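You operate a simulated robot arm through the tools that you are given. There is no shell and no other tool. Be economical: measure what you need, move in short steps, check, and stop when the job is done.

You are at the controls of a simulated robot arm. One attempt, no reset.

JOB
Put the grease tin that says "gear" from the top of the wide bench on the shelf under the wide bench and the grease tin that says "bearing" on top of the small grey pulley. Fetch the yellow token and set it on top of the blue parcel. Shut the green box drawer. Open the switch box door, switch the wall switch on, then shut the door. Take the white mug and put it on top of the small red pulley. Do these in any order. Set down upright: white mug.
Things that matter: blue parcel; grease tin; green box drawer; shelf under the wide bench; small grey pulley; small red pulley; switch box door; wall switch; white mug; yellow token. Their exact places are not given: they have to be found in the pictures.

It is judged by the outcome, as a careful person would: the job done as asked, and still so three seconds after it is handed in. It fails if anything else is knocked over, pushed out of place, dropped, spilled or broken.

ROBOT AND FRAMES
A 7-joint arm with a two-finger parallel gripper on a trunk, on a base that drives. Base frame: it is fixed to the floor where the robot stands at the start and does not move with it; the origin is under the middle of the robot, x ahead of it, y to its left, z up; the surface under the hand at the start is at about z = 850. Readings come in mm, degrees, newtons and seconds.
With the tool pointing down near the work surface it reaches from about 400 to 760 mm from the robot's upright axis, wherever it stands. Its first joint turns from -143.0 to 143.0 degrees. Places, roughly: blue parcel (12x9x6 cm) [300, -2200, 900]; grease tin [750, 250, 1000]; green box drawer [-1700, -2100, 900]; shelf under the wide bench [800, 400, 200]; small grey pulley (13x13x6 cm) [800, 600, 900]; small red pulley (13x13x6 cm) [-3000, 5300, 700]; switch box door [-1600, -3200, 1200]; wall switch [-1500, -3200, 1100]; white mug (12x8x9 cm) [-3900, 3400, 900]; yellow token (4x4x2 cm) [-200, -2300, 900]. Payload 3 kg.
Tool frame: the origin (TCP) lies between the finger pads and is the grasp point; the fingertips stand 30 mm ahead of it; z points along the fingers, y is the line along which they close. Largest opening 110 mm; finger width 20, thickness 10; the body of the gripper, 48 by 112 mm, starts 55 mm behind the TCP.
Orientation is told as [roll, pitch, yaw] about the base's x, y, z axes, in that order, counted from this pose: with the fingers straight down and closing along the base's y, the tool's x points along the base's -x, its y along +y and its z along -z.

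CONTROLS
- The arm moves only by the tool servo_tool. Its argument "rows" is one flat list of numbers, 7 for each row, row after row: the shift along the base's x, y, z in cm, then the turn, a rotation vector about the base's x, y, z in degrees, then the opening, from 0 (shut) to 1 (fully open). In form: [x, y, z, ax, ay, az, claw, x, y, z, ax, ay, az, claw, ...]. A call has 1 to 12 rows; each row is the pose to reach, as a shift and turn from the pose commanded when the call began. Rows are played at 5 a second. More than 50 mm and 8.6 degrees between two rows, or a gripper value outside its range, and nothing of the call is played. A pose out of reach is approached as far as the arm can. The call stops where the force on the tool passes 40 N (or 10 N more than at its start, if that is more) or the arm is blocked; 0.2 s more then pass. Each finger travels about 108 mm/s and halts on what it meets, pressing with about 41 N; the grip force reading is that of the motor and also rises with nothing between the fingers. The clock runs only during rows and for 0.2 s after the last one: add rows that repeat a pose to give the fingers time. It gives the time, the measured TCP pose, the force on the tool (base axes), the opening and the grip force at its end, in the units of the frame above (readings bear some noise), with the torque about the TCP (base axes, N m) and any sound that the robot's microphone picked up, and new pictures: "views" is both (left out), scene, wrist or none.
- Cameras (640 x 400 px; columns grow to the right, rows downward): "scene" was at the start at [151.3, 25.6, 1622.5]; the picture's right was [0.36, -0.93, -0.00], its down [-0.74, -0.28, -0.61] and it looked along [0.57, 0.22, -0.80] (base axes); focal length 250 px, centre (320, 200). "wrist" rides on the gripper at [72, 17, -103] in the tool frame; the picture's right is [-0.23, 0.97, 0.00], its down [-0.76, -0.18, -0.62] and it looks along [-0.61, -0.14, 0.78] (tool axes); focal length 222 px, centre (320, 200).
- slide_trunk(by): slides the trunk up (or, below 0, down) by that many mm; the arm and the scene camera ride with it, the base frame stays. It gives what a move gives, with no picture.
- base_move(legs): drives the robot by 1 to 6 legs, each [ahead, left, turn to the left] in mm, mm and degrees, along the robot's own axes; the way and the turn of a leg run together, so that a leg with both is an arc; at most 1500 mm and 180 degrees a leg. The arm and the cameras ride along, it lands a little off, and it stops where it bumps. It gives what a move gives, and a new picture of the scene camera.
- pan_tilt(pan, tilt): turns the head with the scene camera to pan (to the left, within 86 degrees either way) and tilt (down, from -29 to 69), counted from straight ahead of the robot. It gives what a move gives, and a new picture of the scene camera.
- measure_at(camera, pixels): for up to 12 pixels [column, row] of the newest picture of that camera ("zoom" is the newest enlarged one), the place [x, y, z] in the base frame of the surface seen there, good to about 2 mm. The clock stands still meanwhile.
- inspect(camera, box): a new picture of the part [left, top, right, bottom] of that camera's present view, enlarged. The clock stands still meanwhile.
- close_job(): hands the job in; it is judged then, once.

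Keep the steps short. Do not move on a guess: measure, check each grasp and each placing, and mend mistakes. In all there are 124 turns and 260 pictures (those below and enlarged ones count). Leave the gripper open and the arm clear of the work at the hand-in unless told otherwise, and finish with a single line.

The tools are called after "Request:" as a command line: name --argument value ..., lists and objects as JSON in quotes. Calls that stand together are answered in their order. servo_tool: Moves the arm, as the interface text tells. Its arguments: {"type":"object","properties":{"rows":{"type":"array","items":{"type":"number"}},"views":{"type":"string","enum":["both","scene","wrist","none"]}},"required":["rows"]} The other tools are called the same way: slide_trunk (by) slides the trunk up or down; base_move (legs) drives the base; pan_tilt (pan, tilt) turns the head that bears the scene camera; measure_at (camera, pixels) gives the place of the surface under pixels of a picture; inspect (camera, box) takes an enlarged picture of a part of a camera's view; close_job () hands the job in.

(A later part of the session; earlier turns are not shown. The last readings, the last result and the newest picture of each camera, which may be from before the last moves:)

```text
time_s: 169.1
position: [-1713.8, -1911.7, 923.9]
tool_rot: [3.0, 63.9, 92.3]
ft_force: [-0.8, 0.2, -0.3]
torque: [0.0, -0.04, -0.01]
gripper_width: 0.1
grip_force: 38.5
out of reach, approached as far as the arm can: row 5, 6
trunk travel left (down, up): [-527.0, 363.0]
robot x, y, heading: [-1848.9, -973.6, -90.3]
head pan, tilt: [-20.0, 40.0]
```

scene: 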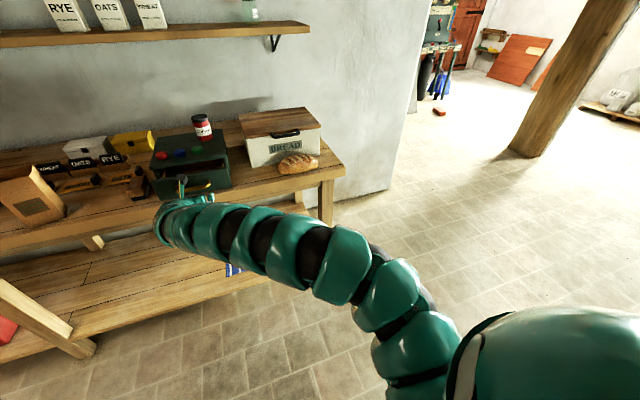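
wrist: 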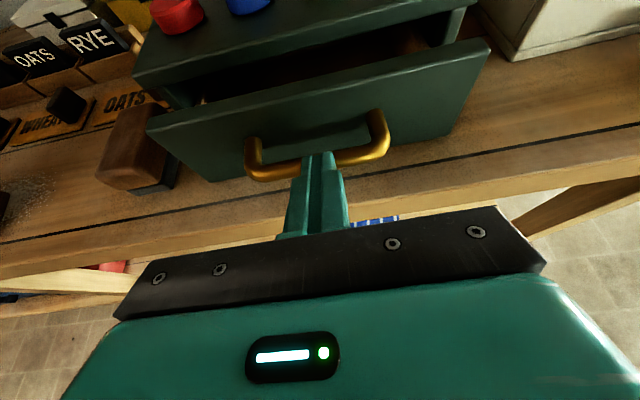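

Out of arm reach; I push with the base instead, 85 mm ahead.

Request:
base_move --legs '[[50, 0, 0], [35, 0, 0]]'

Request:
inspect --camera "wrist" --box '[0, 0, 640, 400]'

```text
time_s: 170.5
position: [-1712.5, -1979.0, 926.3]
tool_rot: [3.1, 63.6, 91.9]
ft_force: [-7.7, 26.7, 5.1]
torque: [-0.04, 0.13, -0.23]
gripper_width: 0.0
grip_force: 38.0
trunk travel left (down, up): [-527.0, 363.0]
robot x, y, heading: [-1851.5, -1049.4, -90.2]
head pan, tilt: [-20.0, 40.0]
stopped in leg 2: the force on the tool passed its limit at 174 N (the readings are from after the stop); the commanded pose is now the measured one
```

scene: 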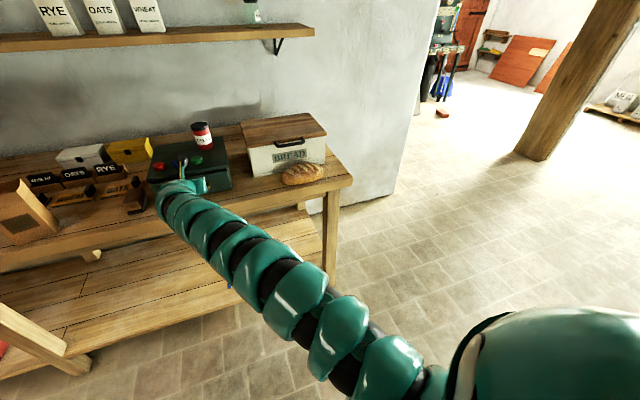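

```text
1.00 times, centred on (320, 200) of wrist (not enlarged: the box is as wide or as high as the picture)
```

zoom: 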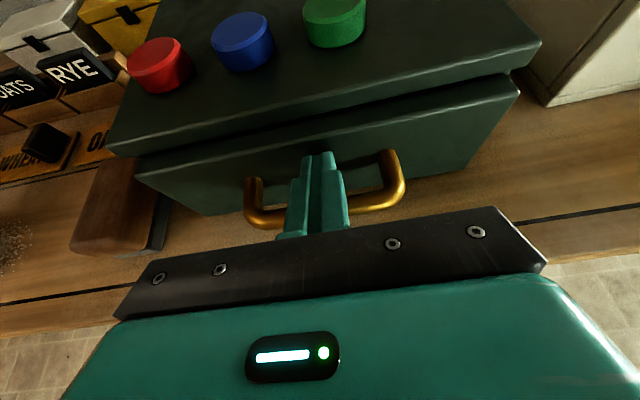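

Big force: probably fully shut. Check by measuring drawer face against the box front.

Request:
measure_at --camera "zoom" --pixels '[[180, 190], [480, 120], [135, 165], [120, 140], [520, 60], [250, 160], [250, 135], [450, 110], [450, 95], [330, 110]]'

Request:
inspect --camera "scene" --box '[120, 110, 280, 210]'

```text
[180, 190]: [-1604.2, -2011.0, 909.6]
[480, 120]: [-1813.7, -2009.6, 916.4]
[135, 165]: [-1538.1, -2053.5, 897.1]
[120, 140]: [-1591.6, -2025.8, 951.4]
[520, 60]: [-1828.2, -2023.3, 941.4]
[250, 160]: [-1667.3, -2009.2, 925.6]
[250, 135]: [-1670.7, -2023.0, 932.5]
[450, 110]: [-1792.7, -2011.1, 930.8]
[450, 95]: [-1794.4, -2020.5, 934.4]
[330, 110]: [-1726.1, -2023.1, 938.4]
```

```text
4.00 times, centred on (200, 160) of scene
```

zoom: 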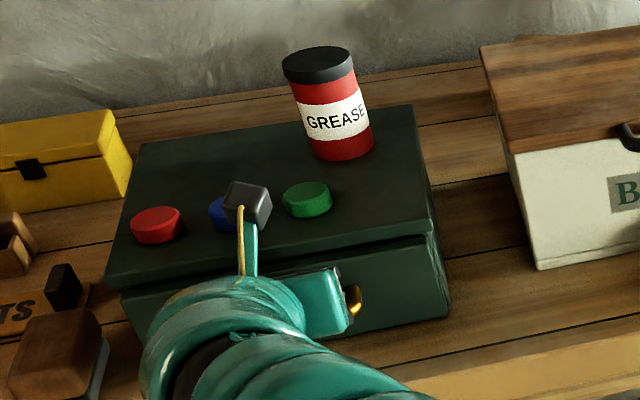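

Drawer face −2010 vs box −2023 (front thickness 13) — shut. Back off and look toward the area beyond the wall for the switch box.

Request:
base_move --legs '[[-80, 0, 0], [0, -700, 0]]'

Request:
pan_tilt --pan -10 --tilt 20

```text
time_s: 172.4
position: [-1744.4, -1894.6, 925.7]
tool_rot: [1.9, 63.8, 92.9]
ft_force: [-0.7, -0.1, 0.1]
torque: [-0.02, 0.02, -0.04]
gripper_width: 0.1
grip_force: 37.7
trunk travel left (down, up): [-527.0, 363.0]
robot x, y, heading: [-1903.5, -968.1, -89.8]
head pan, tilt: [-20.0, 40.0]
stopped in leg 2: the force on the tool passed its limit at 52 N (the readings are from after the stop); the commanded pose is now the measured one
```

scene: 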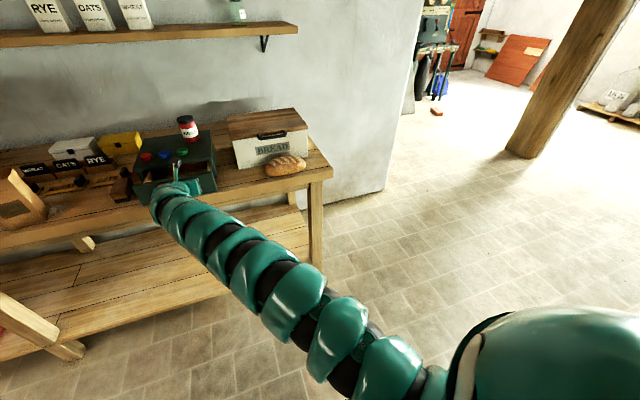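

```text
time_s: 173.2
position: [-1743.2, -1895.6, 923.7]
tool_rot: [2.1, 63.8, 92.9]
ft_force: [1.1, 0.1, 1.4]
torque: [0.0, 0.03, 0.01]
gripper_width: 0.1
grip_force: 37.8
trunk travel left (down, up): [-527.0, 363.0]
robot x, y, heading: [-1903.4, -968.1, -90.2]
head pan, tilt: [-10.0, 20.0]
```

scene: 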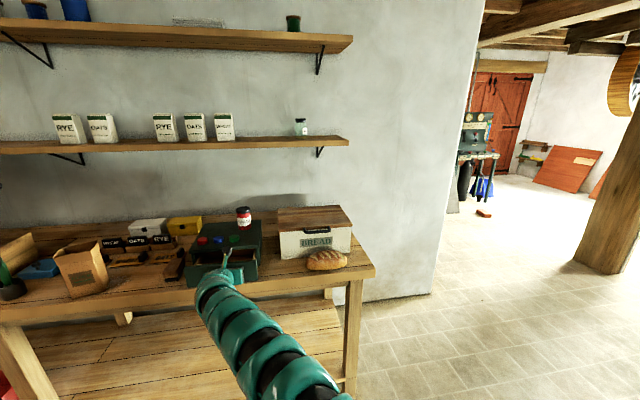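

The sideways move met 52 N. Check whether the drawer came open again.

Request:
inspect --camera "scene" --box '[160, 190, 320, 290]'

Request:
inspect --camera "wrist" --box '[0, 0, 640, 400]'

```text
4.00 times, centred on (240, 240) of scene
```

zoom: 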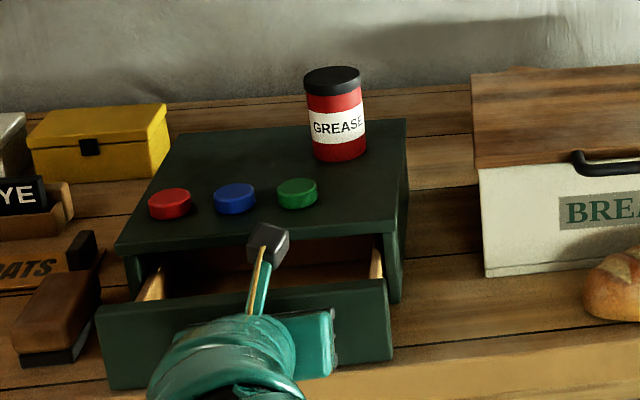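

```text
1.00 times, centred on (320, 200) of wrist (not enlarged: the box is as wide or as high as the picture)
```

zoom: 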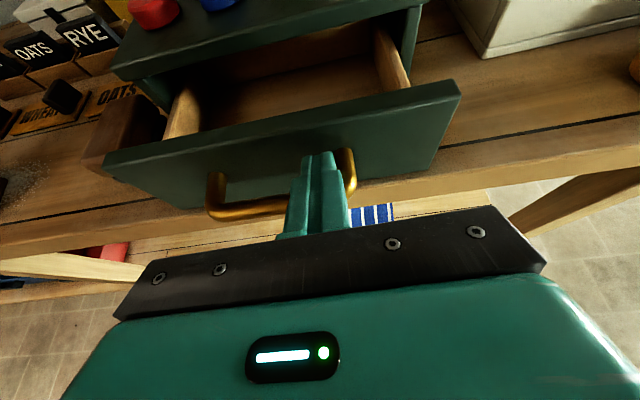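

The fingertip was hooked inside the handle and pulled it open again. Raise clear, recentre, push again, then lift out before backing.

Request:
servo_tool --rows '[0, 0, 3, 0, 0, 0, 0, 0, 0, 6, 0, 0, 0, 0, 0, 1.5, 7, 0, 0, 0, 0, 3.5, 2.5, 7, 0, 0, 0, 0]' --views "wrist"

```text
time_s: 174.2
position: [-1706.9, -1870.1, 994.8]
tool_rot: [2.1, 63.7, 93.0]
ft_force: [0.1, 0.1, -0.3]
torque: [0.02, 0.0, 0.0]
gripper_width: 0.0
grip_force: 37.7
trunk travel left (down, up): [-527.0, 363.0]
robot x, y, heading: [-1900.3, -967.6, -90.1]
head pan, tilt: [-10.0, 20.0]
```

wrist: 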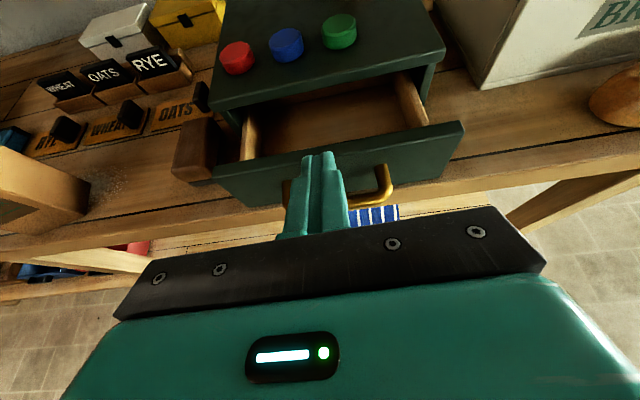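

Request:
measure_at --camera "wrist" --pixels '[[260, 185], [400, 155], [385, 195], [375, 170], [400, 135], [270, 165]]'

```text
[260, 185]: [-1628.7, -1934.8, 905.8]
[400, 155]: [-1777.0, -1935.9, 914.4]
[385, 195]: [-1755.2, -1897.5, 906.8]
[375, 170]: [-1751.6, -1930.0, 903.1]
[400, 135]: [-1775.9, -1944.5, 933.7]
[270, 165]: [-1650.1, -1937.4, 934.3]
```

Place the tip just in front of the face (behind and above the bar) at TCP (-1706,-1900,930), then push with the base.

Request:
servo_tool --rows '[0, -2.9, 0, 0, 0, 0, 0, 0, -2.9, -3, 0, 0, 0, 0, 0, -2.9, -5.5, 0, 0, 0, 0, 0, -2.9, -6.5, 0, 0, 0, 0]' --views "wrist"

Request:
base_move --legs '[[60, 0, 0], [20, 0, 0]]'

```text
time_s: 175.2
position: [-1716.9, -1885.0, 953.6]
tool_rot: [2.0, 63.8, 93.0]
ft_force: [-0.2, 0.5, 0.0]
torque: [0.0, 0.0, 0.02]
gripper_width: 0.4
grip_force: 37.3
out of reach, approached as far as the arm can: row 1, 2, 3, 4
trunk travel left (down, up): [-527.0, 363.0]
robot x, y, heading: [-1904.1, -971.3, -90.1]
head pan, tilt: [-10.0, 20.0]
```

wrist: 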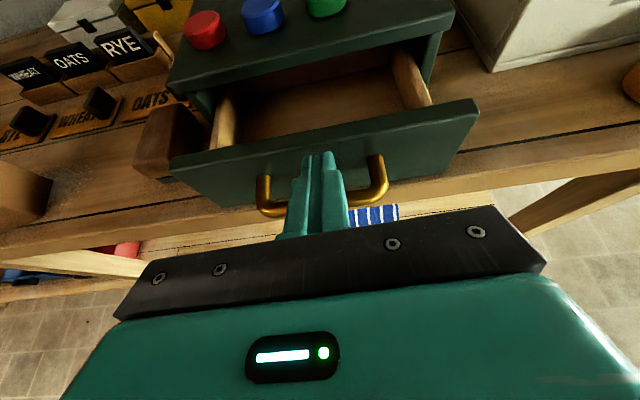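

```text
time_s: 176.6
position: [-1720.7, -1965.9, 952.1]
tool_rot: [2.0, 63.7, 92.9]
ft_force: [0.5, -0.6, 0.8]
torque: [0.02, 0.0, -0.03]
gripper_width: 0.0
grip_force: 38.1
trunk travel left (down, up): [-527.0, 363.0]
robot x, y, heading: [-1907.1, -1046.7, -90.1]
head pan, tilt: [-10.0, 20.0]
```

scene: 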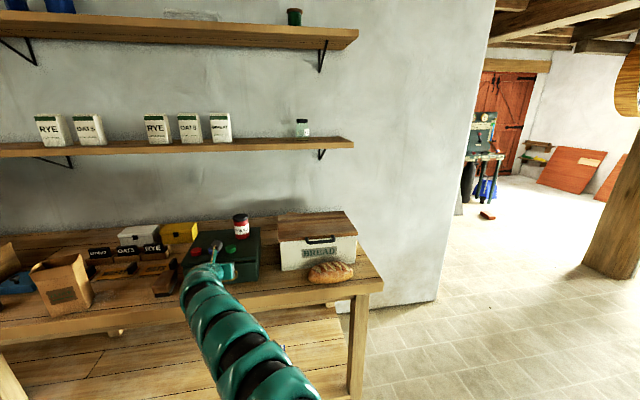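

The arm stopped higher than intended, so the tip may have passed above the drawer face. Look.

Request:
inspect --camera "wrist" --box '[0, 0, 640, 400]'

Request:
measure_at --camera "zoom" --pixels '[[180, 190], [450, 140], [250, 150], [120, 140], [450, 100], [230, 190], [400, 180]]'

```text
1.00 times, centred on (320, 200) of wrist (not enlarged: the box is as wide or as high as the picture)
```

zoom: 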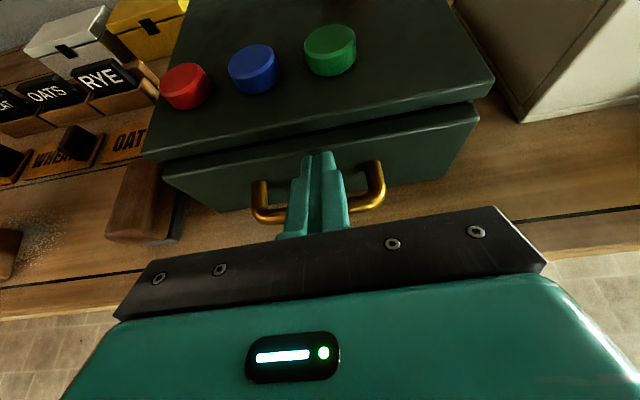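

```text
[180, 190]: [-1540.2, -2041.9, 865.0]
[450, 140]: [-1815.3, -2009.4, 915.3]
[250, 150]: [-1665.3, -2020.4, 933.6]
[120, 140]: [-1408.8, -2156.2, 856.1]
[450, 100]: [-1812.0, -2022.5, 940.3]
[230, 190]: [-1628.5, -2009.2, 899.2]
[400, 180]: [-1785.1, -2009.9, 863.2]
```

Drawer face at −2009 again: shut. Now raise straight up, then back away.

Request:
servo_tool --rows '[0, 0, 3, 0, 0, 0, 0, 0, 0, 7, 0, 0, 0, 0, 0, 0, 11, 0, 0, 0, 0]' --views "none"

Request:
base_move --legs '[[-120, 0, 0]]'

Request:
inspect --camera "wrist" --box '[0, 0, 640, 400]'

```text
time_s: 177.4
position: [-1717.9, -1962.2, 1050.8]
tool_rot: [1.9, 63.7, 92.8]
ft_force: [-0.1, 0.3, -0.9]
torque: [-0.02, -0.01, 0.0]
gripper_width: 0.0
grip_force: 38.0
out of reach, approached as far as the arm can: row 3
trunk travel left (down, up): [-527.0, 363.0]
robot x, y, heading: [-1902.6, -1045.0, -90.1]
head pan, tilt: [-10.0, 20.0]
```

```text
time_s: 178.7
position: [-1716.8, -1857.0, 1051.8]
tool_rot: [1.7, 63.8, 92.7]
ft_force: [-0.1, -0.6, -0.1]
torque: [0.0, 0.0, 0.01]
gripper_width: 0.0
grip_force: 37.7
trunk travel left (down, up): [-527.0, 363.0]
robot x, y, heading: [-1903.9, -940.0, -90.2]
head pan, tilt: [-10.0, 20.0]
stopped in leg 1: the robot was blocked; the commanded pose is now the measured one
```

scene: 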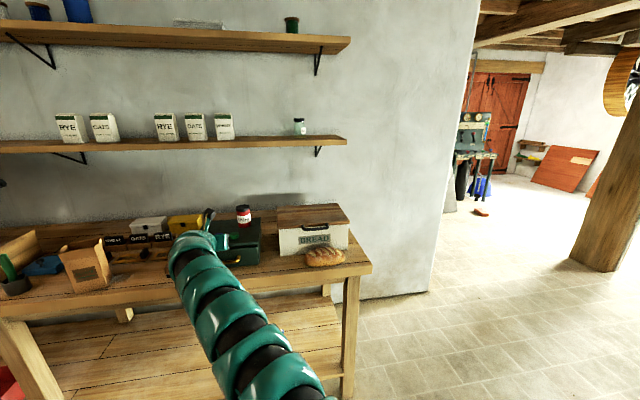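

```text
1.00 times, centred on (320, 200) of wrist (not enlarged: the box is as wide or as high as the picture)
```

zoom: 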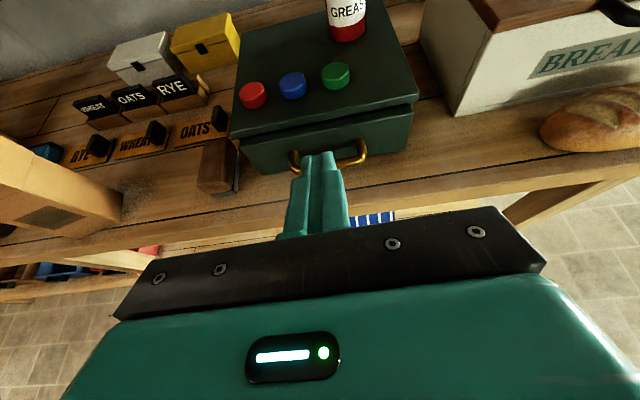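

Drawer shut. Now drive around the wall's end (≈x −3130) toward the switch box, which should be facing −x near (−1600,−3200).

Request:
base_move --legs '[[0, -900, 0], [0, -850, 0], [1150, 0, 0], [1000, 0, 0], [0, 0, 90]]'

Request:
pan_tilt --pan 0 --tilt 20

```text
time_s: 201.1
position: [-2696.7, -3194.6, 1053.5]
tool_rot: [1.6, 63.8, 163.0]
ft_force: [-0.1, 0.3, -1.3]
torque: [-0.02, 0.0, 0.03]
gripper_width: 0.3
grip_force: 38.0
trunk travel left (down, up): [-527.0, 363.0]
robot x, y, heading: [-3625.6, -3069.6, -18.2]
head pan, tilt: [-10.0, 20.0]
stopped in leg 5: the robot was blocked; the commanded pose is now the measured one
```

scene: 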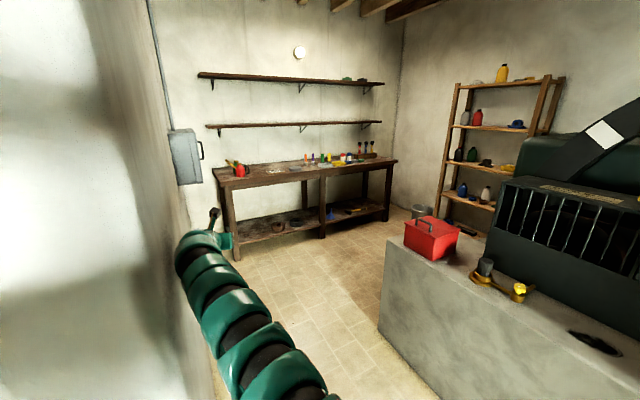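

```text
time_s: 201.9
position: [-2696.0, -3193.4, 1053.3]
tool_rot: [1.3, 63.8, 163.0]
ft_force: [-0.1, -0.3, -0.6]
torque: [-0.01, -0.02, -0.03]
gripper_width: 0.0
grip_force: 38.2
trunk travel left (down, up): [-527.0, 363.0]
robot x, y, heading: [-3622.9, -3070.3, -18.4]
head pan, tilt: [0.0, 20.0]
```

scene: 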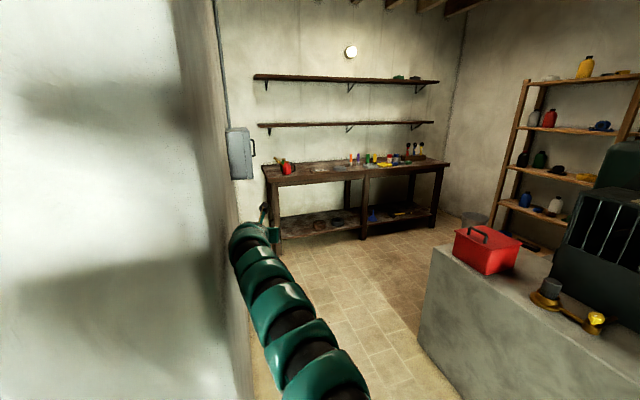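

I see the grey switch box on the left wall (240,155), facing −y. Measure it and the room.

Request:
measure_at --camera "scene" --pixels '[[229, 155], [250, 155], [254, 148], [240, 130], [240, 178], [235, 155], [420, 345], [432, 255], [275, 240], [440, 220], [210, 200], [400, 300]]'

Request:
inspect --camera "scene" --box '[212, 115, 276, 195]'

```text
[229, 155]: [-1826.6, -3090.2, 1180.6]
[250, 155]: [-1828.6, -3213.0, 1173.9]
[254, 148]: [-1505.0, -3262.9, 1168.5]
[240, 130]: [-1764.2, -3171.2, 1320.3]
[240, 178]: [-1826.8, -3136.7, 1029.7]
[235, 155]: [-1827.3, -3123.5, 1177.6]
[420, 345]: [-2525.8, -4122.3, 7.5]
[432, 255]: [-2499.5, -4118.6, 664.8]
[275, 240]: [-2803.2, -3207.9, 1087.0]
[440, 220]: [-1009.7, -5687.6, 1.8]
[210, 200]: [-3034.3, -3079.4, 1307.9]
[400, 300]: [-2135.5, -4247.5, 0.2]
```

```text
5.00 times, centred on (244, 155) of scene
```

zoom: 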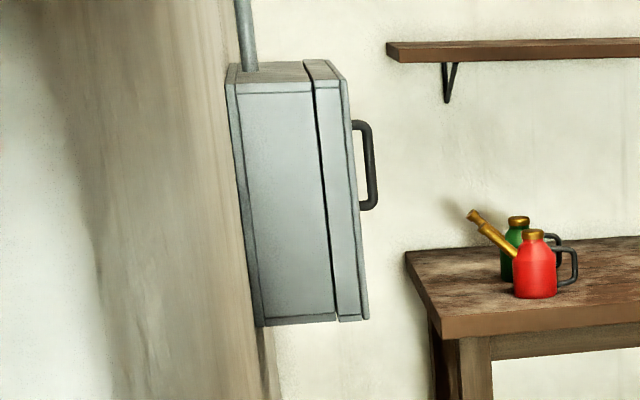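

Box: wall y≈−3090, front y≈−3215, hinge x≈−1827, handle bar x≈−1505, z≈1170. I plan a route through the corridor (block corner at −2525,−4120), shorten the arm, raise the trunk, and end facing +y.

Request:
base_move --legs '[[0, -600, 0], [0, 0, 18.4]]'

Request:
servo_tool --rows '[-4, 0, 0, 0, 0, 0, 0, -8, 0, 0, 0, 0, 0, 0, -12, 0, 0, 0, 0, 0, 0, -15, 0, 0, 0, 0, 0, 0]' --views "none"

Request:
slide_trunk --by 120

Request:
base_move --legs '[[1000, 0, 0], [600, 0, 0], [100, -600, 0], [0, 0, 75]]'

Request:
pan_tilt --pan 0 --tilt 15

```text
time_s: 206.3
position: [-2895.3, -3456.8, 1054.1]
tool_rot: [1.9, 63.9, -177.8]
ft_force: [-0.6, 0.2, 0.0]
torque: [0.0, -0.01, -0.03]
gripper_width: 0.1
grip_force: 37.5
trunk travel left (down, up): [-527.0, 363.0]
robot x, y, heading: [-3815.5, -3636.8, -0.1]
head pan, tilt: [0.0, 20.0]
```

scene: 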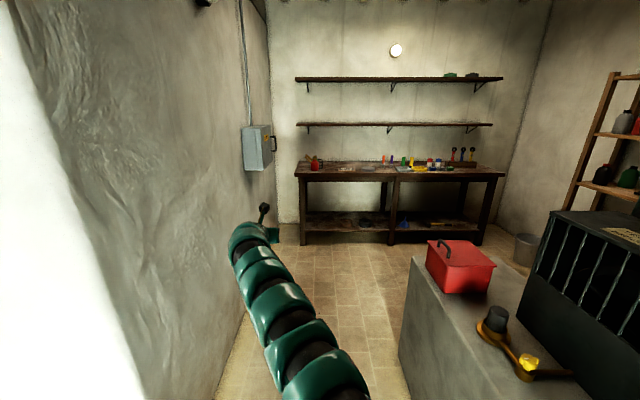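

```text
time_s: 207.3
position: [-3043.8, -3456.5, 1052.9]
tool_rot: [1.7, 63.7, -177.8]
ft_force: [0.9, -0.1, 0.5]
torque: [-0.01, -0.02, -0.02]
gripper_width: 0.0
grip_force: 37.5
trunk travel left (down, up): [-527.0, 363.0]
robot x, y, heading: [-3809.5, -3635.9, 0.1]
head pan, tilt: [0.0, 20.0]
```

```text
time_s: 208.8
position: [-3044.0, -3456.9, 1171.6]
tool_rot: [1.8, 63.9, -177.9]
ft_force: [-0.2, -0.3, 0.2]
torque: [0.0, 0.01, 0.02]
gripper_width: 0.0
grip_force: 37.9
trunk travel left (down, up): [-647.0, 243.0]
robot x, y, heading: [-3811.9, -3639.1, 0.2]
head pan, tilt: [0.0, 20.0]
```

```text
time_s: 223.2
position: [-2100.3, -3459.1, 1173.3]
tool_rot: [1.8, 63.7, -102.7]
ft_force: [0.1, 0.3, 0.1]
torque: [0.01, -0.02, 0.03]
gripper_width: 0.0
grip_force: 37.6
trunk travel left (down, up): [-647.0, 243.0]
robot x, y, heading: [-2117.8, -4250.0, 75.2]
head pan, tilt: [0.0, 20.0]
```

scene: 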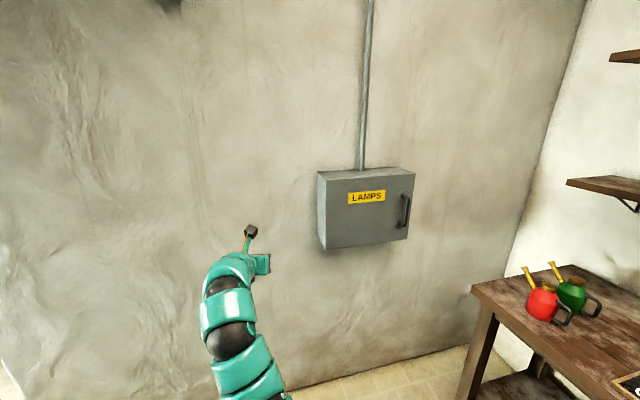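

```text
time_s: 223.8
position: [-2100.7, -3459.1, 1172.9]
tool_rot: [1.7, 63.8, -102.7]
ft_force: [0.1, 0.9, -0.2]
torque: [0.02, -0.01, -0.01]
gripper_width: 0.0
grip_force: 37.6
trunk travel left (down, up): [-647.0, 243.0]
robot x, y, heading: [-2120.7, -4248.5, 75.3]
head pan, tilt: [0.0, 15.0]
```

scene: 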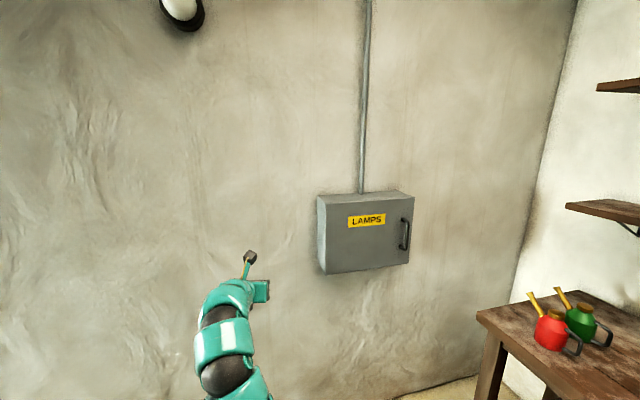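

Excellent view. Measure handle and door corners.

Request:
inspect --camera "scene" --box '[305, 185, 425, 280]'

Request:
measure_at --camera "scene" --pixels '[[403, 235], [402, 221], [402, 247], [408, 235], [395, 235], [326, 205], [410, 200], [330, 272], [408, 262], [480, 315], [321, 235]]'

```text
4.21 times, centred on (365, 232) of scene
```

zoom: 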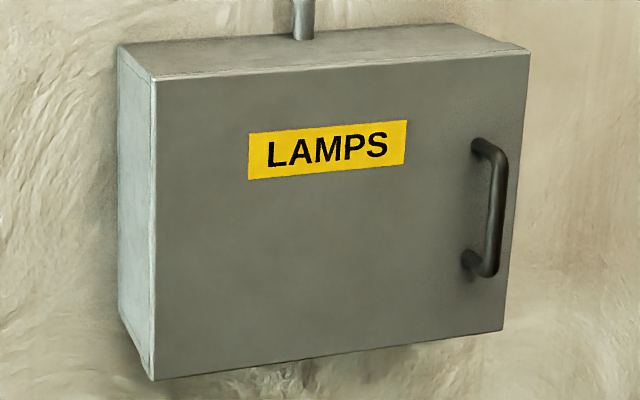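

```text
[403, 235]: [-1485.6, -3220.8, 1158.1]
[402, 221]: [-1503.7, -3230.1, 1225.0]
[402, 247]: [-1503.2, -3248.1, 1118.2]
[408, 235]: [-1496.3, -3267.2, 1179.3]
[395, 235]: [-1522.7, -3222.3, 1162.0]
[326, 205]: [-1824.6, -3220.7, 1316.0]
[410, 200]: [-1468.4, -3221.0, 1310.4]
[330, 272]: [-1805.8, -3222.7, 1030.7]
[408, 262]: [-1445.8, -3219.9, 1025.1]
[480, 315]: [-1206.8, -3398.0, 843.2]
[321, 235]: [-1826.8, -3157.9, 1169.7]
```

Handle bar at x≈−1500, y≈−3261, z 1118–1225. Drive to a point 80 mm short of it and open the fingers.

Request:
base_move --legs '[[0, -533, 0], [257, 0, 0]]'

Request:
servo_tool --rows '[0, 0, 0, 0, 0, 0, 0.6, 0, 0, 0, 0, 0, 0, 0.6, 0, 0, 0, 0, 0, 0, 0.6]'

```text
time_s: 228.4
position: [-1515.3, -3345.3, 1171.4]
tool_rot: [1.7, 63.9, -102.6]
ft_force: [-0.1, 0.2, -0.6]
torque: [-0.01, 0.01, 0.03]
gripper_width: 0.2
grip_force: 37.4
trunk travel left (down, up): [-647.0, 243.0]
robot x, y, heading: [-1536.7, -4138.9, 75.6]
head pan, tilt: [0.0, 15.0]
```

scene: 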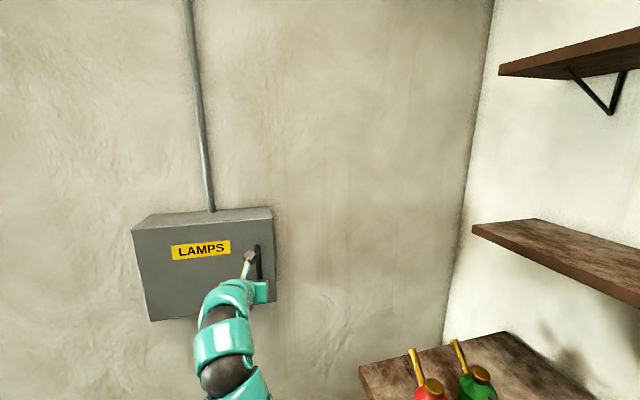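

```text
time_s: 229.2
position: [-1514.7, -3346.5, 1172.9]
tool_rot: [1.7, 63.8, -102.7]
ft_force: [-0.5, -0.3, -0.1]
torque: [0.01, 0.04, -0.03]
gripper_width: 66.1
grip_force: 0.0
trunk travel left (down, up): [-647.0, 243.0]
robot x, y, heading: [-1534.2, -4136.4, 75.7]
head pan, tilt: [0.0, 15.0]
```

scene: 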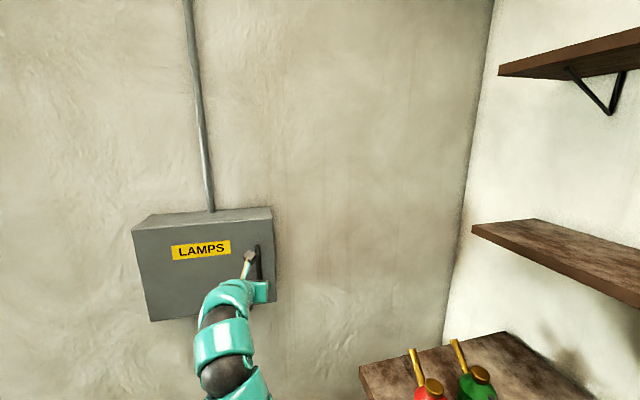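
wrist: 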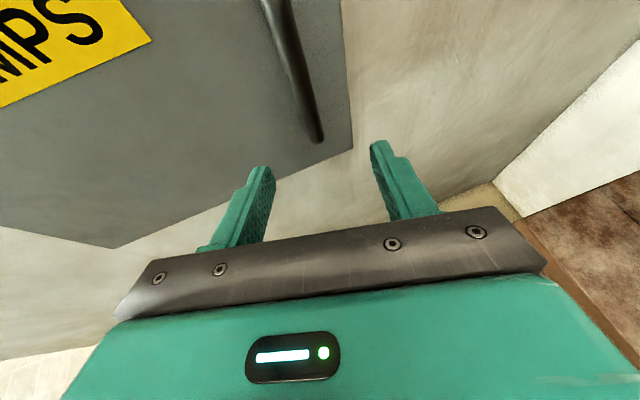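

Advance to straddle the bar (Δx +13, Δy +78) and close on it.

Request:
servo_tool --rows '[0.6, 3, 0, 0, 0, 0, 0.6, 1.1, 5.5, 0.2, 0, 0, 0, 0.6, 1.3, 7.8, 0.3, 0, 0, 0, 0.6, 1.3, 7.8, 0.3, 0, 0, 0, 0.05, 1.3, 7.8, 0.3, 0, 0, 0, 0.05, 1.3, 7.8, 0.3, 0, 0, 0, 0.05, 1.3, 7.8, 0.3, 0, 0, 0, 0.05]'

```text
time_s: 230.8
position: [-1501.0, -3268.7, 1175.5]
tool_rot: [1.7, 63.8, -102.7]
ft_force: [1.1, -0.4, -1.3]
torque: [0.18, 0.87, 0.02]
gripper_width: 15.7
grip_force: 45.4
trunk travel left (down, up): [-647.0, 243.0]
robot x, y, heading: [-1536.4, -4133.7, 75.4]
head pan, tilt: [0.0, 15.0]
```

scene: 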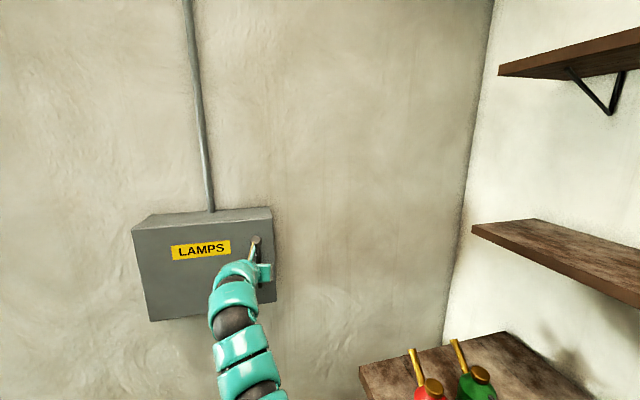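
wrist: 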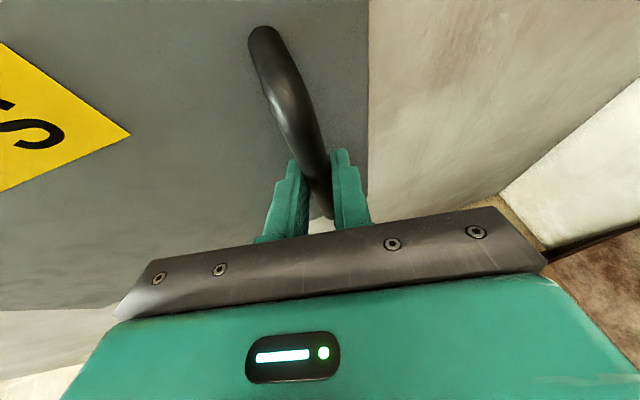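

Bar gripped (15.7 mm). Pull it open along its arc with short base legs (five 13° steps).

Request:
base_move --legs '[[-75, 2, 0], [-73, 19, 0], [-66, 35, 0], [-57, 49, 0], [-44, 60, 0]]'

Request:
inspect --camera "wrist" --box '[0, 0, 640, 400]'

```text
time_s: 232.9
position: [-1573.1, -3413.9, 1174.7]
tool_rot: [1.1, 63.8, -102.4]
ft_force: [-2.1, 0.8, -7.3]
torque: [-0.35, 0.73, 0.36]
gripper_width: 15.8
grip_force: 45.4
trunk travel left (down, up): [-647.0, 243.0]
robot x, y, heading: [-1599.8, -4279.1, 75.5]
head pan, tilt: [0.0, 15.0]
stopped in leg 3: the force on the tool passed its limit at 42 N (the readings are from after the stop); the commanded pose is now the measured one
```

scene: 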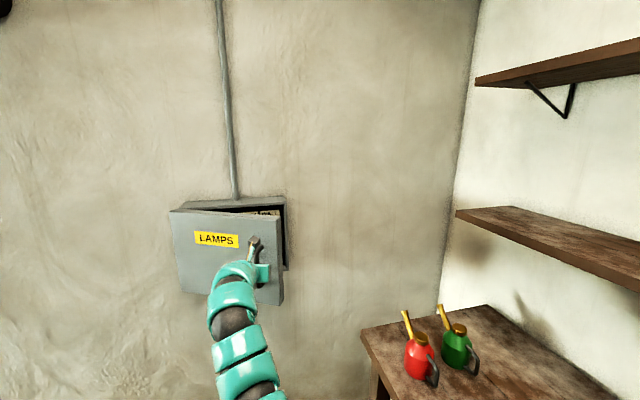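

```text
1.00 times, centred on (320, 200) of wrist (not enlarged: the box is as wide or as high as the picture)
```

zoom: 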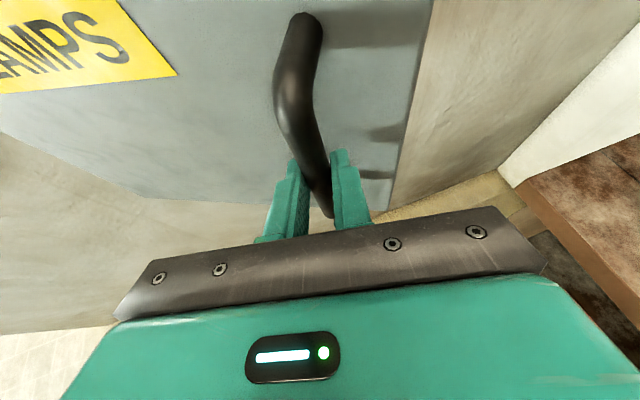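

Door is open ~28°; refit the hinge to (−1825,−3191), r 332, and continue three more steps.

Request:
base_move --legs '[[-59, 36, 0], [-50, 48, 0], [-39, 57, 0]]'

Request:
inspect --camera "wrist" --box '[0, 0, 640, 400]'

```text
time_s: 235.1
position: [-1736.8, -3517.3, 1177.5]
tool_rot: [1.0, 64.0, -102.9]
ft_force: [0.7, -4.7, 3.8]
torque: [-0.24, 0.94, 0.29]
gripper_width: 15.7
grip_force: 45.1
trunk travel left (down, up): [-647.0, 243.0]
robot x, y, heading: [-1763.0, -4384.2, 75.6]
head pan, tilt: [0.0, 15.0]
stopped in leg 3: the force on the tool passed its limit at 41 N (the readings are from after the stop); the commanded pose is now the measured one
```

scene: 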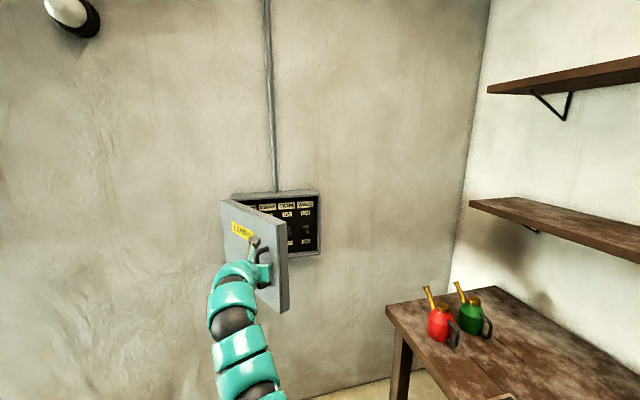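

```text
1.00 times, centred on (320, 200) of wrist (not enlarged: the box is as wide or as high as the picture)
```

zoom: 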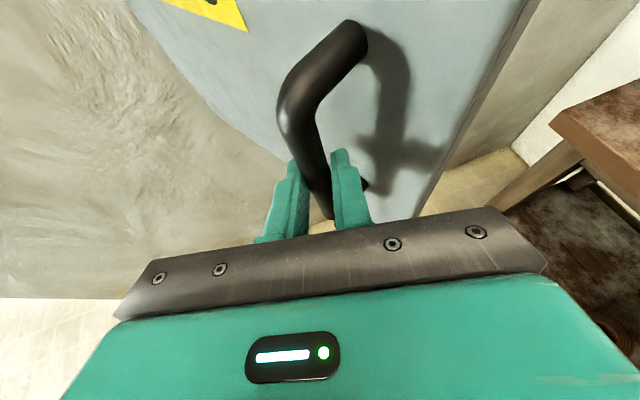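

Door is open ~62°. Release, back 110, and zoom into the box interior.

Request:
servo_tool --rows '[0, 0, 0, 0, 0, 0, 0.4, 0, 0, 0, 0, 0, 0, 0.4, -0.7, -3, 0, 0, 0, 0, 0.4, -1.5, -6.5, 0, 0, 0, 0, 0.4, -2.5, -11, 0, 0, 0, 0, 0.4]' --views "scene"

Request:
inspect --camera "scene" --box '[210, 175, 338, 275]'

Request:
measure_at --camera "scene" --pixels '[[310, 215], [306, 229], [306, 241], [290, 229], [290, 215], [290, 243], [318, 225], [285, 300], [240, 192], [312, 250], [268, 205]]'

```text
time_s: 236.3
position: [-1758.6, -3626.5, 1177.3]
tool_rot: [1.3, 63.9, -102.8]
ft_force: [0.2, 0.3, -0.2]
torque: [0.03, -0.01, 0.0]
gripper_width: 44.2
grip_force: 0.0
trunk travel left (down, up): [-647.0, 243.0]
robot x, y, heading: [-1765.2, -4381.9, 75.7]
head pan, tilt: [0.0, 15.0]
```

scene: 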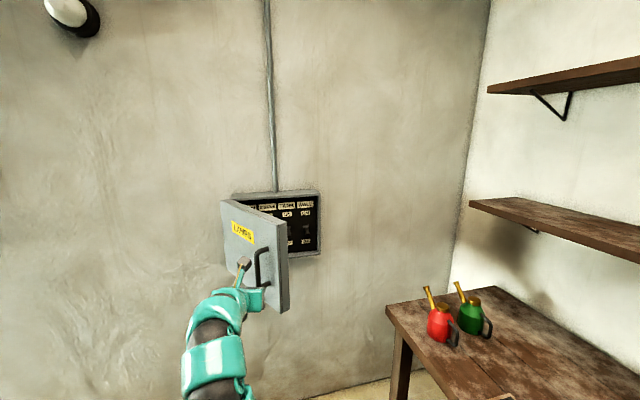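

```text
4.00 times, centred on (274, 225) of scene
```

zoom: 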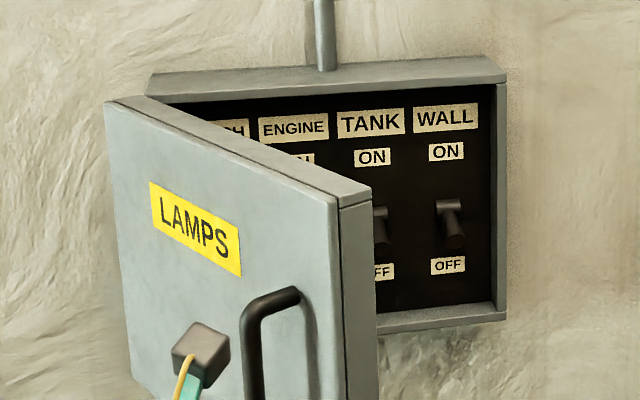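

```text
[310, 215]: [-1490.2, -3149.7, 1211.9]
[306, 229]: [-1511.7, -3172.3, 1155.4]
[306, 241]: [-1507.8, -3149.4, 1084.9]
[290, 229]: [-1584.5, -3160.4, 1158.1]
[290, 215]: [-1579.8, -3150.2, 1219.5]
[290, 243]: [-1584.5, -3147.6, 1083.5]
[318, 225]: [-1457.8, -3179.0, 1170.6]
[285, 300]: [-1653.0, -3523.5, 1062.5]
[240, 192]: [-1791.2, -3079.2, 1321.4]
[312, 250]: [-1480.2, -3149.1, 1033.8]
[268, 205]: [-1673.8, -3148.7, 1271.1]
```

WALL toggle at x≈−1507, panel y −3149, now OFF (down, tip z≈1115). I'll yaw the tool +15° to clear the door, close the fingers, lower to z≈1094, move right and in front of the opening.

Request:
servo_tool --rows '[1.5, 0, 0, 0, 0, 7.5, 0, 3, 0, 0, 0, 0, 15, 0, 3, 0, 0, 0, 0, 15, 0]' --views "none"

Request:
slide_trunk --by -83

Request:
base_move --legs '[[54.6, -214, 0], [372, 95, 0]]'

Request:
inspect --camera "wrist" --box '[0, 0, 640, 400]'

```text
time_s: 237.1
position: [-1730.9, -3627.4, 1175.9]
tool_rot: [1.1, 63.9, -87.6]
ft_force: [-0.3, -0.2, -0.6]
torque: [0.02, 0.01, -0.03]
gripper_width: 0.0
grip_force: 37.9
trunk travel left (down, up): [-647.0, 243.0]
robot x, y, heading: [-1764.2, -4379.9, 75.3]
head pan, tilt: [0.0, 15.0]
```

```text
time_s: 238.3
position: [-1729.7, -3626.6, 1093.3]
tool_rot: [1.2, 63.8, -87.7]
ft_force: [-0.4, -0.5, -0.5]
torque: [-0.04, -0.05, 0.0]
gripper_width: 0.1
grip_force: 37.6
trunk travel left (down, up): [-564.0, 326.0]
robot x, y, heading: [-1764.2, -4382.9, 75.5]
head pan, tilt: [0.0, 15.0]
```

```text
time_s: 242.1
position: [-1505.6, -3239.6, 1092.4]
tool_rot: [1.1, 63.8, -87.9]
ft_force: [0.4, -0.1, -0.1]
torque: [0.02, 0.01, 0.0]
gripper_width: 0.0
grip_force: 37.4
trunk travel left (down, up): [-564.0, 326.0]
robot x, y, heading: [-1542.3, -3996.4, 75.3]
head pan, tilt: [0.0, 15.0]
```

scene: 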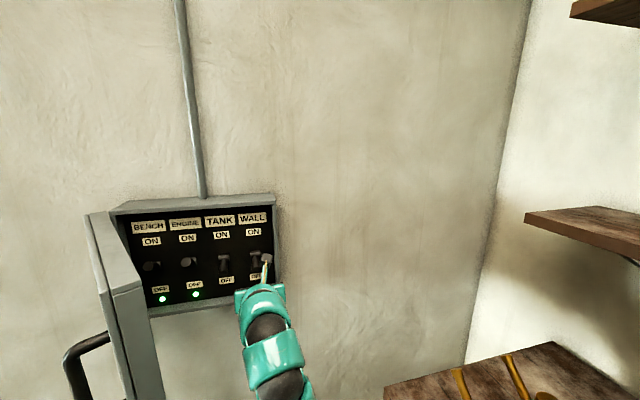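

```text
1.00 times, centred on (320, 200) of wrist (not enlarged: the box is as wide or as high as the picture)
```

zoom: 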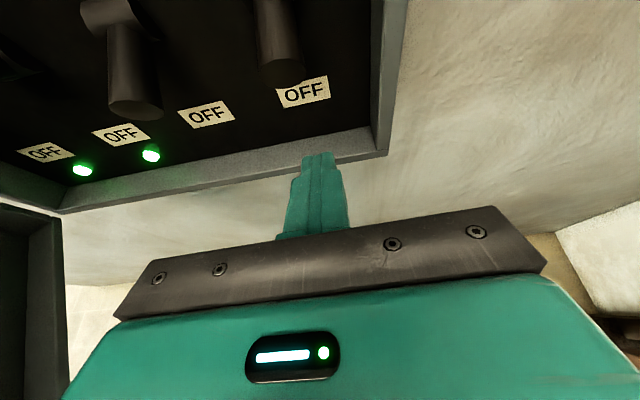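

Request:
measure_at --camera "zoom" --pixels '[[282, 78], [280, 60], [275, 30], [303, 92], [290, 70], [265, 70], [340, 140], [380, 100]]'

```text
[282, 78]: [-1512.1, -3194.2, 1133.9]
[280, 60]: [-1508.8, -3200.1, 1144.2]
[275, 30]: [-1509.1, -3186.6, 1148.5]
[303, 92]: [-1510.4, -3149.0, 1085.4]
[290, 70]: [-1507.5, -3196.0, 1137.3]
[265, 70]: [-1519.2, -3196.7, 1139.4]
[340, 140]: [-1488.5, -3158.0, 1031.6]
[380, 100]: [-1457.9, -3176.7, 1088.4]
```

Toggle tip at (−1511,−3197,1134–1148). Insert under it, push up 9 cm, then draw back.

Request:
servo_tool --rows '[-0.5, 2, 0, 0, 0, 0, 0, -0.5, 4, 0, 0, 0, 0, 0, -0.5, 4, 2, 0, 0, 0, 0, -0.5, 4, 3.5, 0, 0, 0, 0, -0.5, 4, 5, 0, 0, 0, 0, -0.5, 4, 6.5, 0, 0, 0, 0, -0.5, 4, 8, 0, 0, 0, 0, -0.5, 4, 9, 0, 0, 0, 0, -0.5, 0, 8.5, 0, 0, 0, 0, -0.5, -4, 8, 0, 0, 0, 0]' --views "wrist"

Request:
inspect --camera "scene" --box '[90, 180, 298, 310]'

```text
time_s: 243.6
position: [-1511.9, -3199.6, 1158.5]
tool_rot: [1.7, 62.5, -87.4]
ft_force: [1.6, -3.1, -6.6]
torque: [0.04, -0.01, -0.01]
gripper_width: 0.0
grip_force: 37.0
trunk travel left (down, up): [-564.0, 326.0]
robot x, y, heading: [-1543.8, -3993.7, 75.1]
head pan, tilt: [0.0, 15.0]
heard: click
stopped in row 7: the force on the tool passed its limit at 52 N (the readings are from after the stop); the commanded pose is now the measured one
```

wrist: 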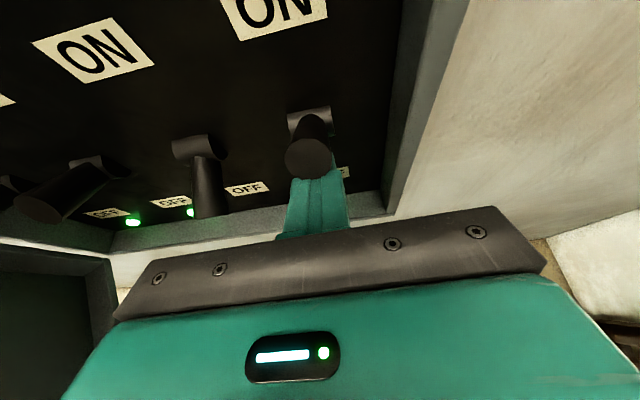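

```text
3.08 times, centred on (194, 245) of scene
```

zoom: 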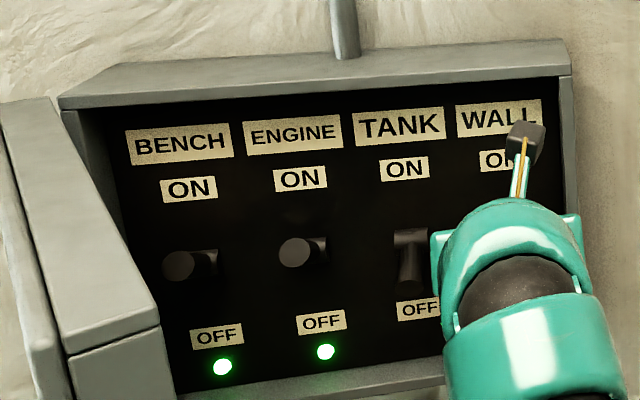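

A click was heard and the lever is up. Back out, check the switch, raise above the handle, go around the door's outside and sweep it shut.

Request:
base_move --legs '[[-464, -123, 0]]'

Request:
inspect --camera "scene" --box '[180, 140, 340, 270]'

Request:
slide_trunk --by 125

Request:
base_move --legs '[[-82, 307, 0], [193, 51, 0]]'

Request:
base_move --legs '[[22, -108, 0], [83, -61, 0], [91, -33, 0], [60, -1, 0]]'

```text
time_s: 246.5
position: [-1512.9, -3688.9, 1160.0]
tool_rot: [1.5, 62.7, -87.3]
ft_force: [0.4, -0.3, 0.4]
torque: [-0.01, 0.0, 0.01]
gripper_width: 0.0
grip_force: 37.7
trunk travel left (down, up): [-564.0, 326.0]
robot x, y, heading: [-1542.4, -4488.4, 75.6]
head pan, tilt: [0.0, 15.0]
```

scene: 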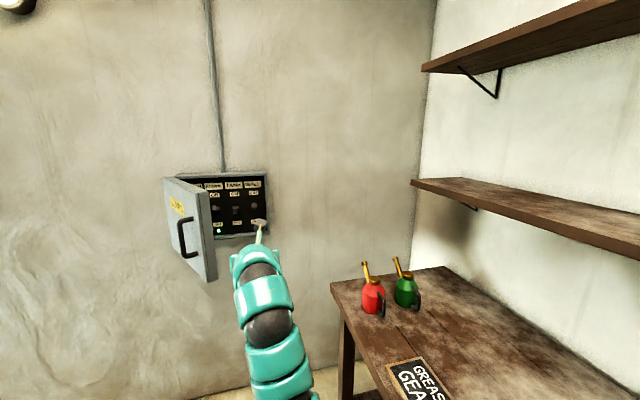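

```text
3.08 times, centred on (260, 205) of scene
```

zoom: 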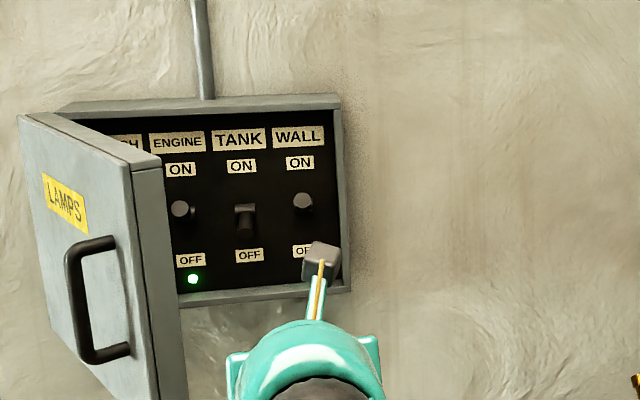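

```text
time_s: 248.1
position: [-1513.6, -3687.8, 1285.4]
tool_rot: [1.5, 62.6, -87.2]
ft_force: [-0.5, 0.7, 0.0]
torque: [-0.01, -0.01, 0.02]
gripper_width: 0.2
grip_force: 37.6
trunk travel left (down, up): [-689.0, 201.0]
robot x, y, heading: [-1541.2, -4484.4, 75.4]
head pan, tilt: [0.0, 15.0]
```

```text
time_s: 251.4
position: [-1818.8, -3492.9, 1283.7]
tool_rot: [1.5, 62.6, -87.8]
ft_force: [0.3, 0.0, -0.6]
torque: [0.0, 0.0, 0.0]
gripper_width: 0.0
grip_force: 37.9
trunk travel left (down, up): [-689.0, 201.0]
robot x, y, heading: [-1852.8, -4287.5, 75.1]
head pan, tilt: [0.0, 15.0]
```

scene: 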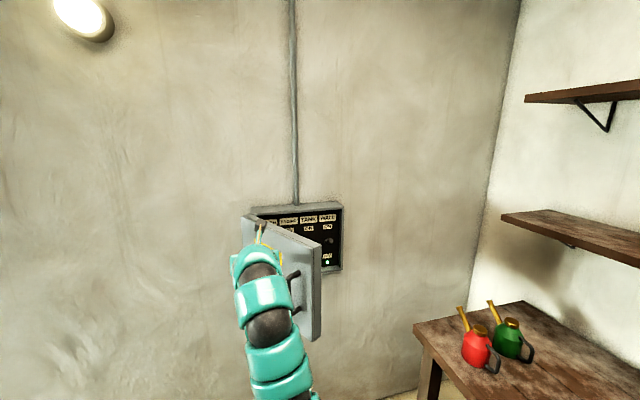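

```text
time_s: 254.6
position: [-1556.8, -3294.8, 1283.8]
tool_rot: [1.5, 62.6, -87.8]
ft_force: [0.7, -0.2, -0.1]
torque: [0.01, 0.0, 0.0]
gripper_width: 0.1
grip_force: 37.8
trunk travel left (down, up): [-689.0, 201.0]
robot x, y, heading: [-1591.8, -4091.2, 75.0]
head pan, tilt: [0.0, 15.0]
```

scene: 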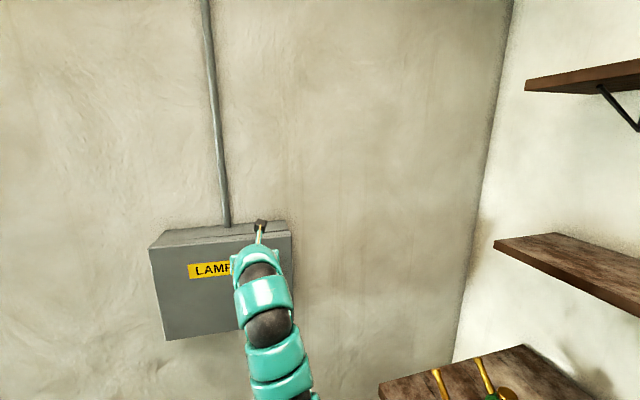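

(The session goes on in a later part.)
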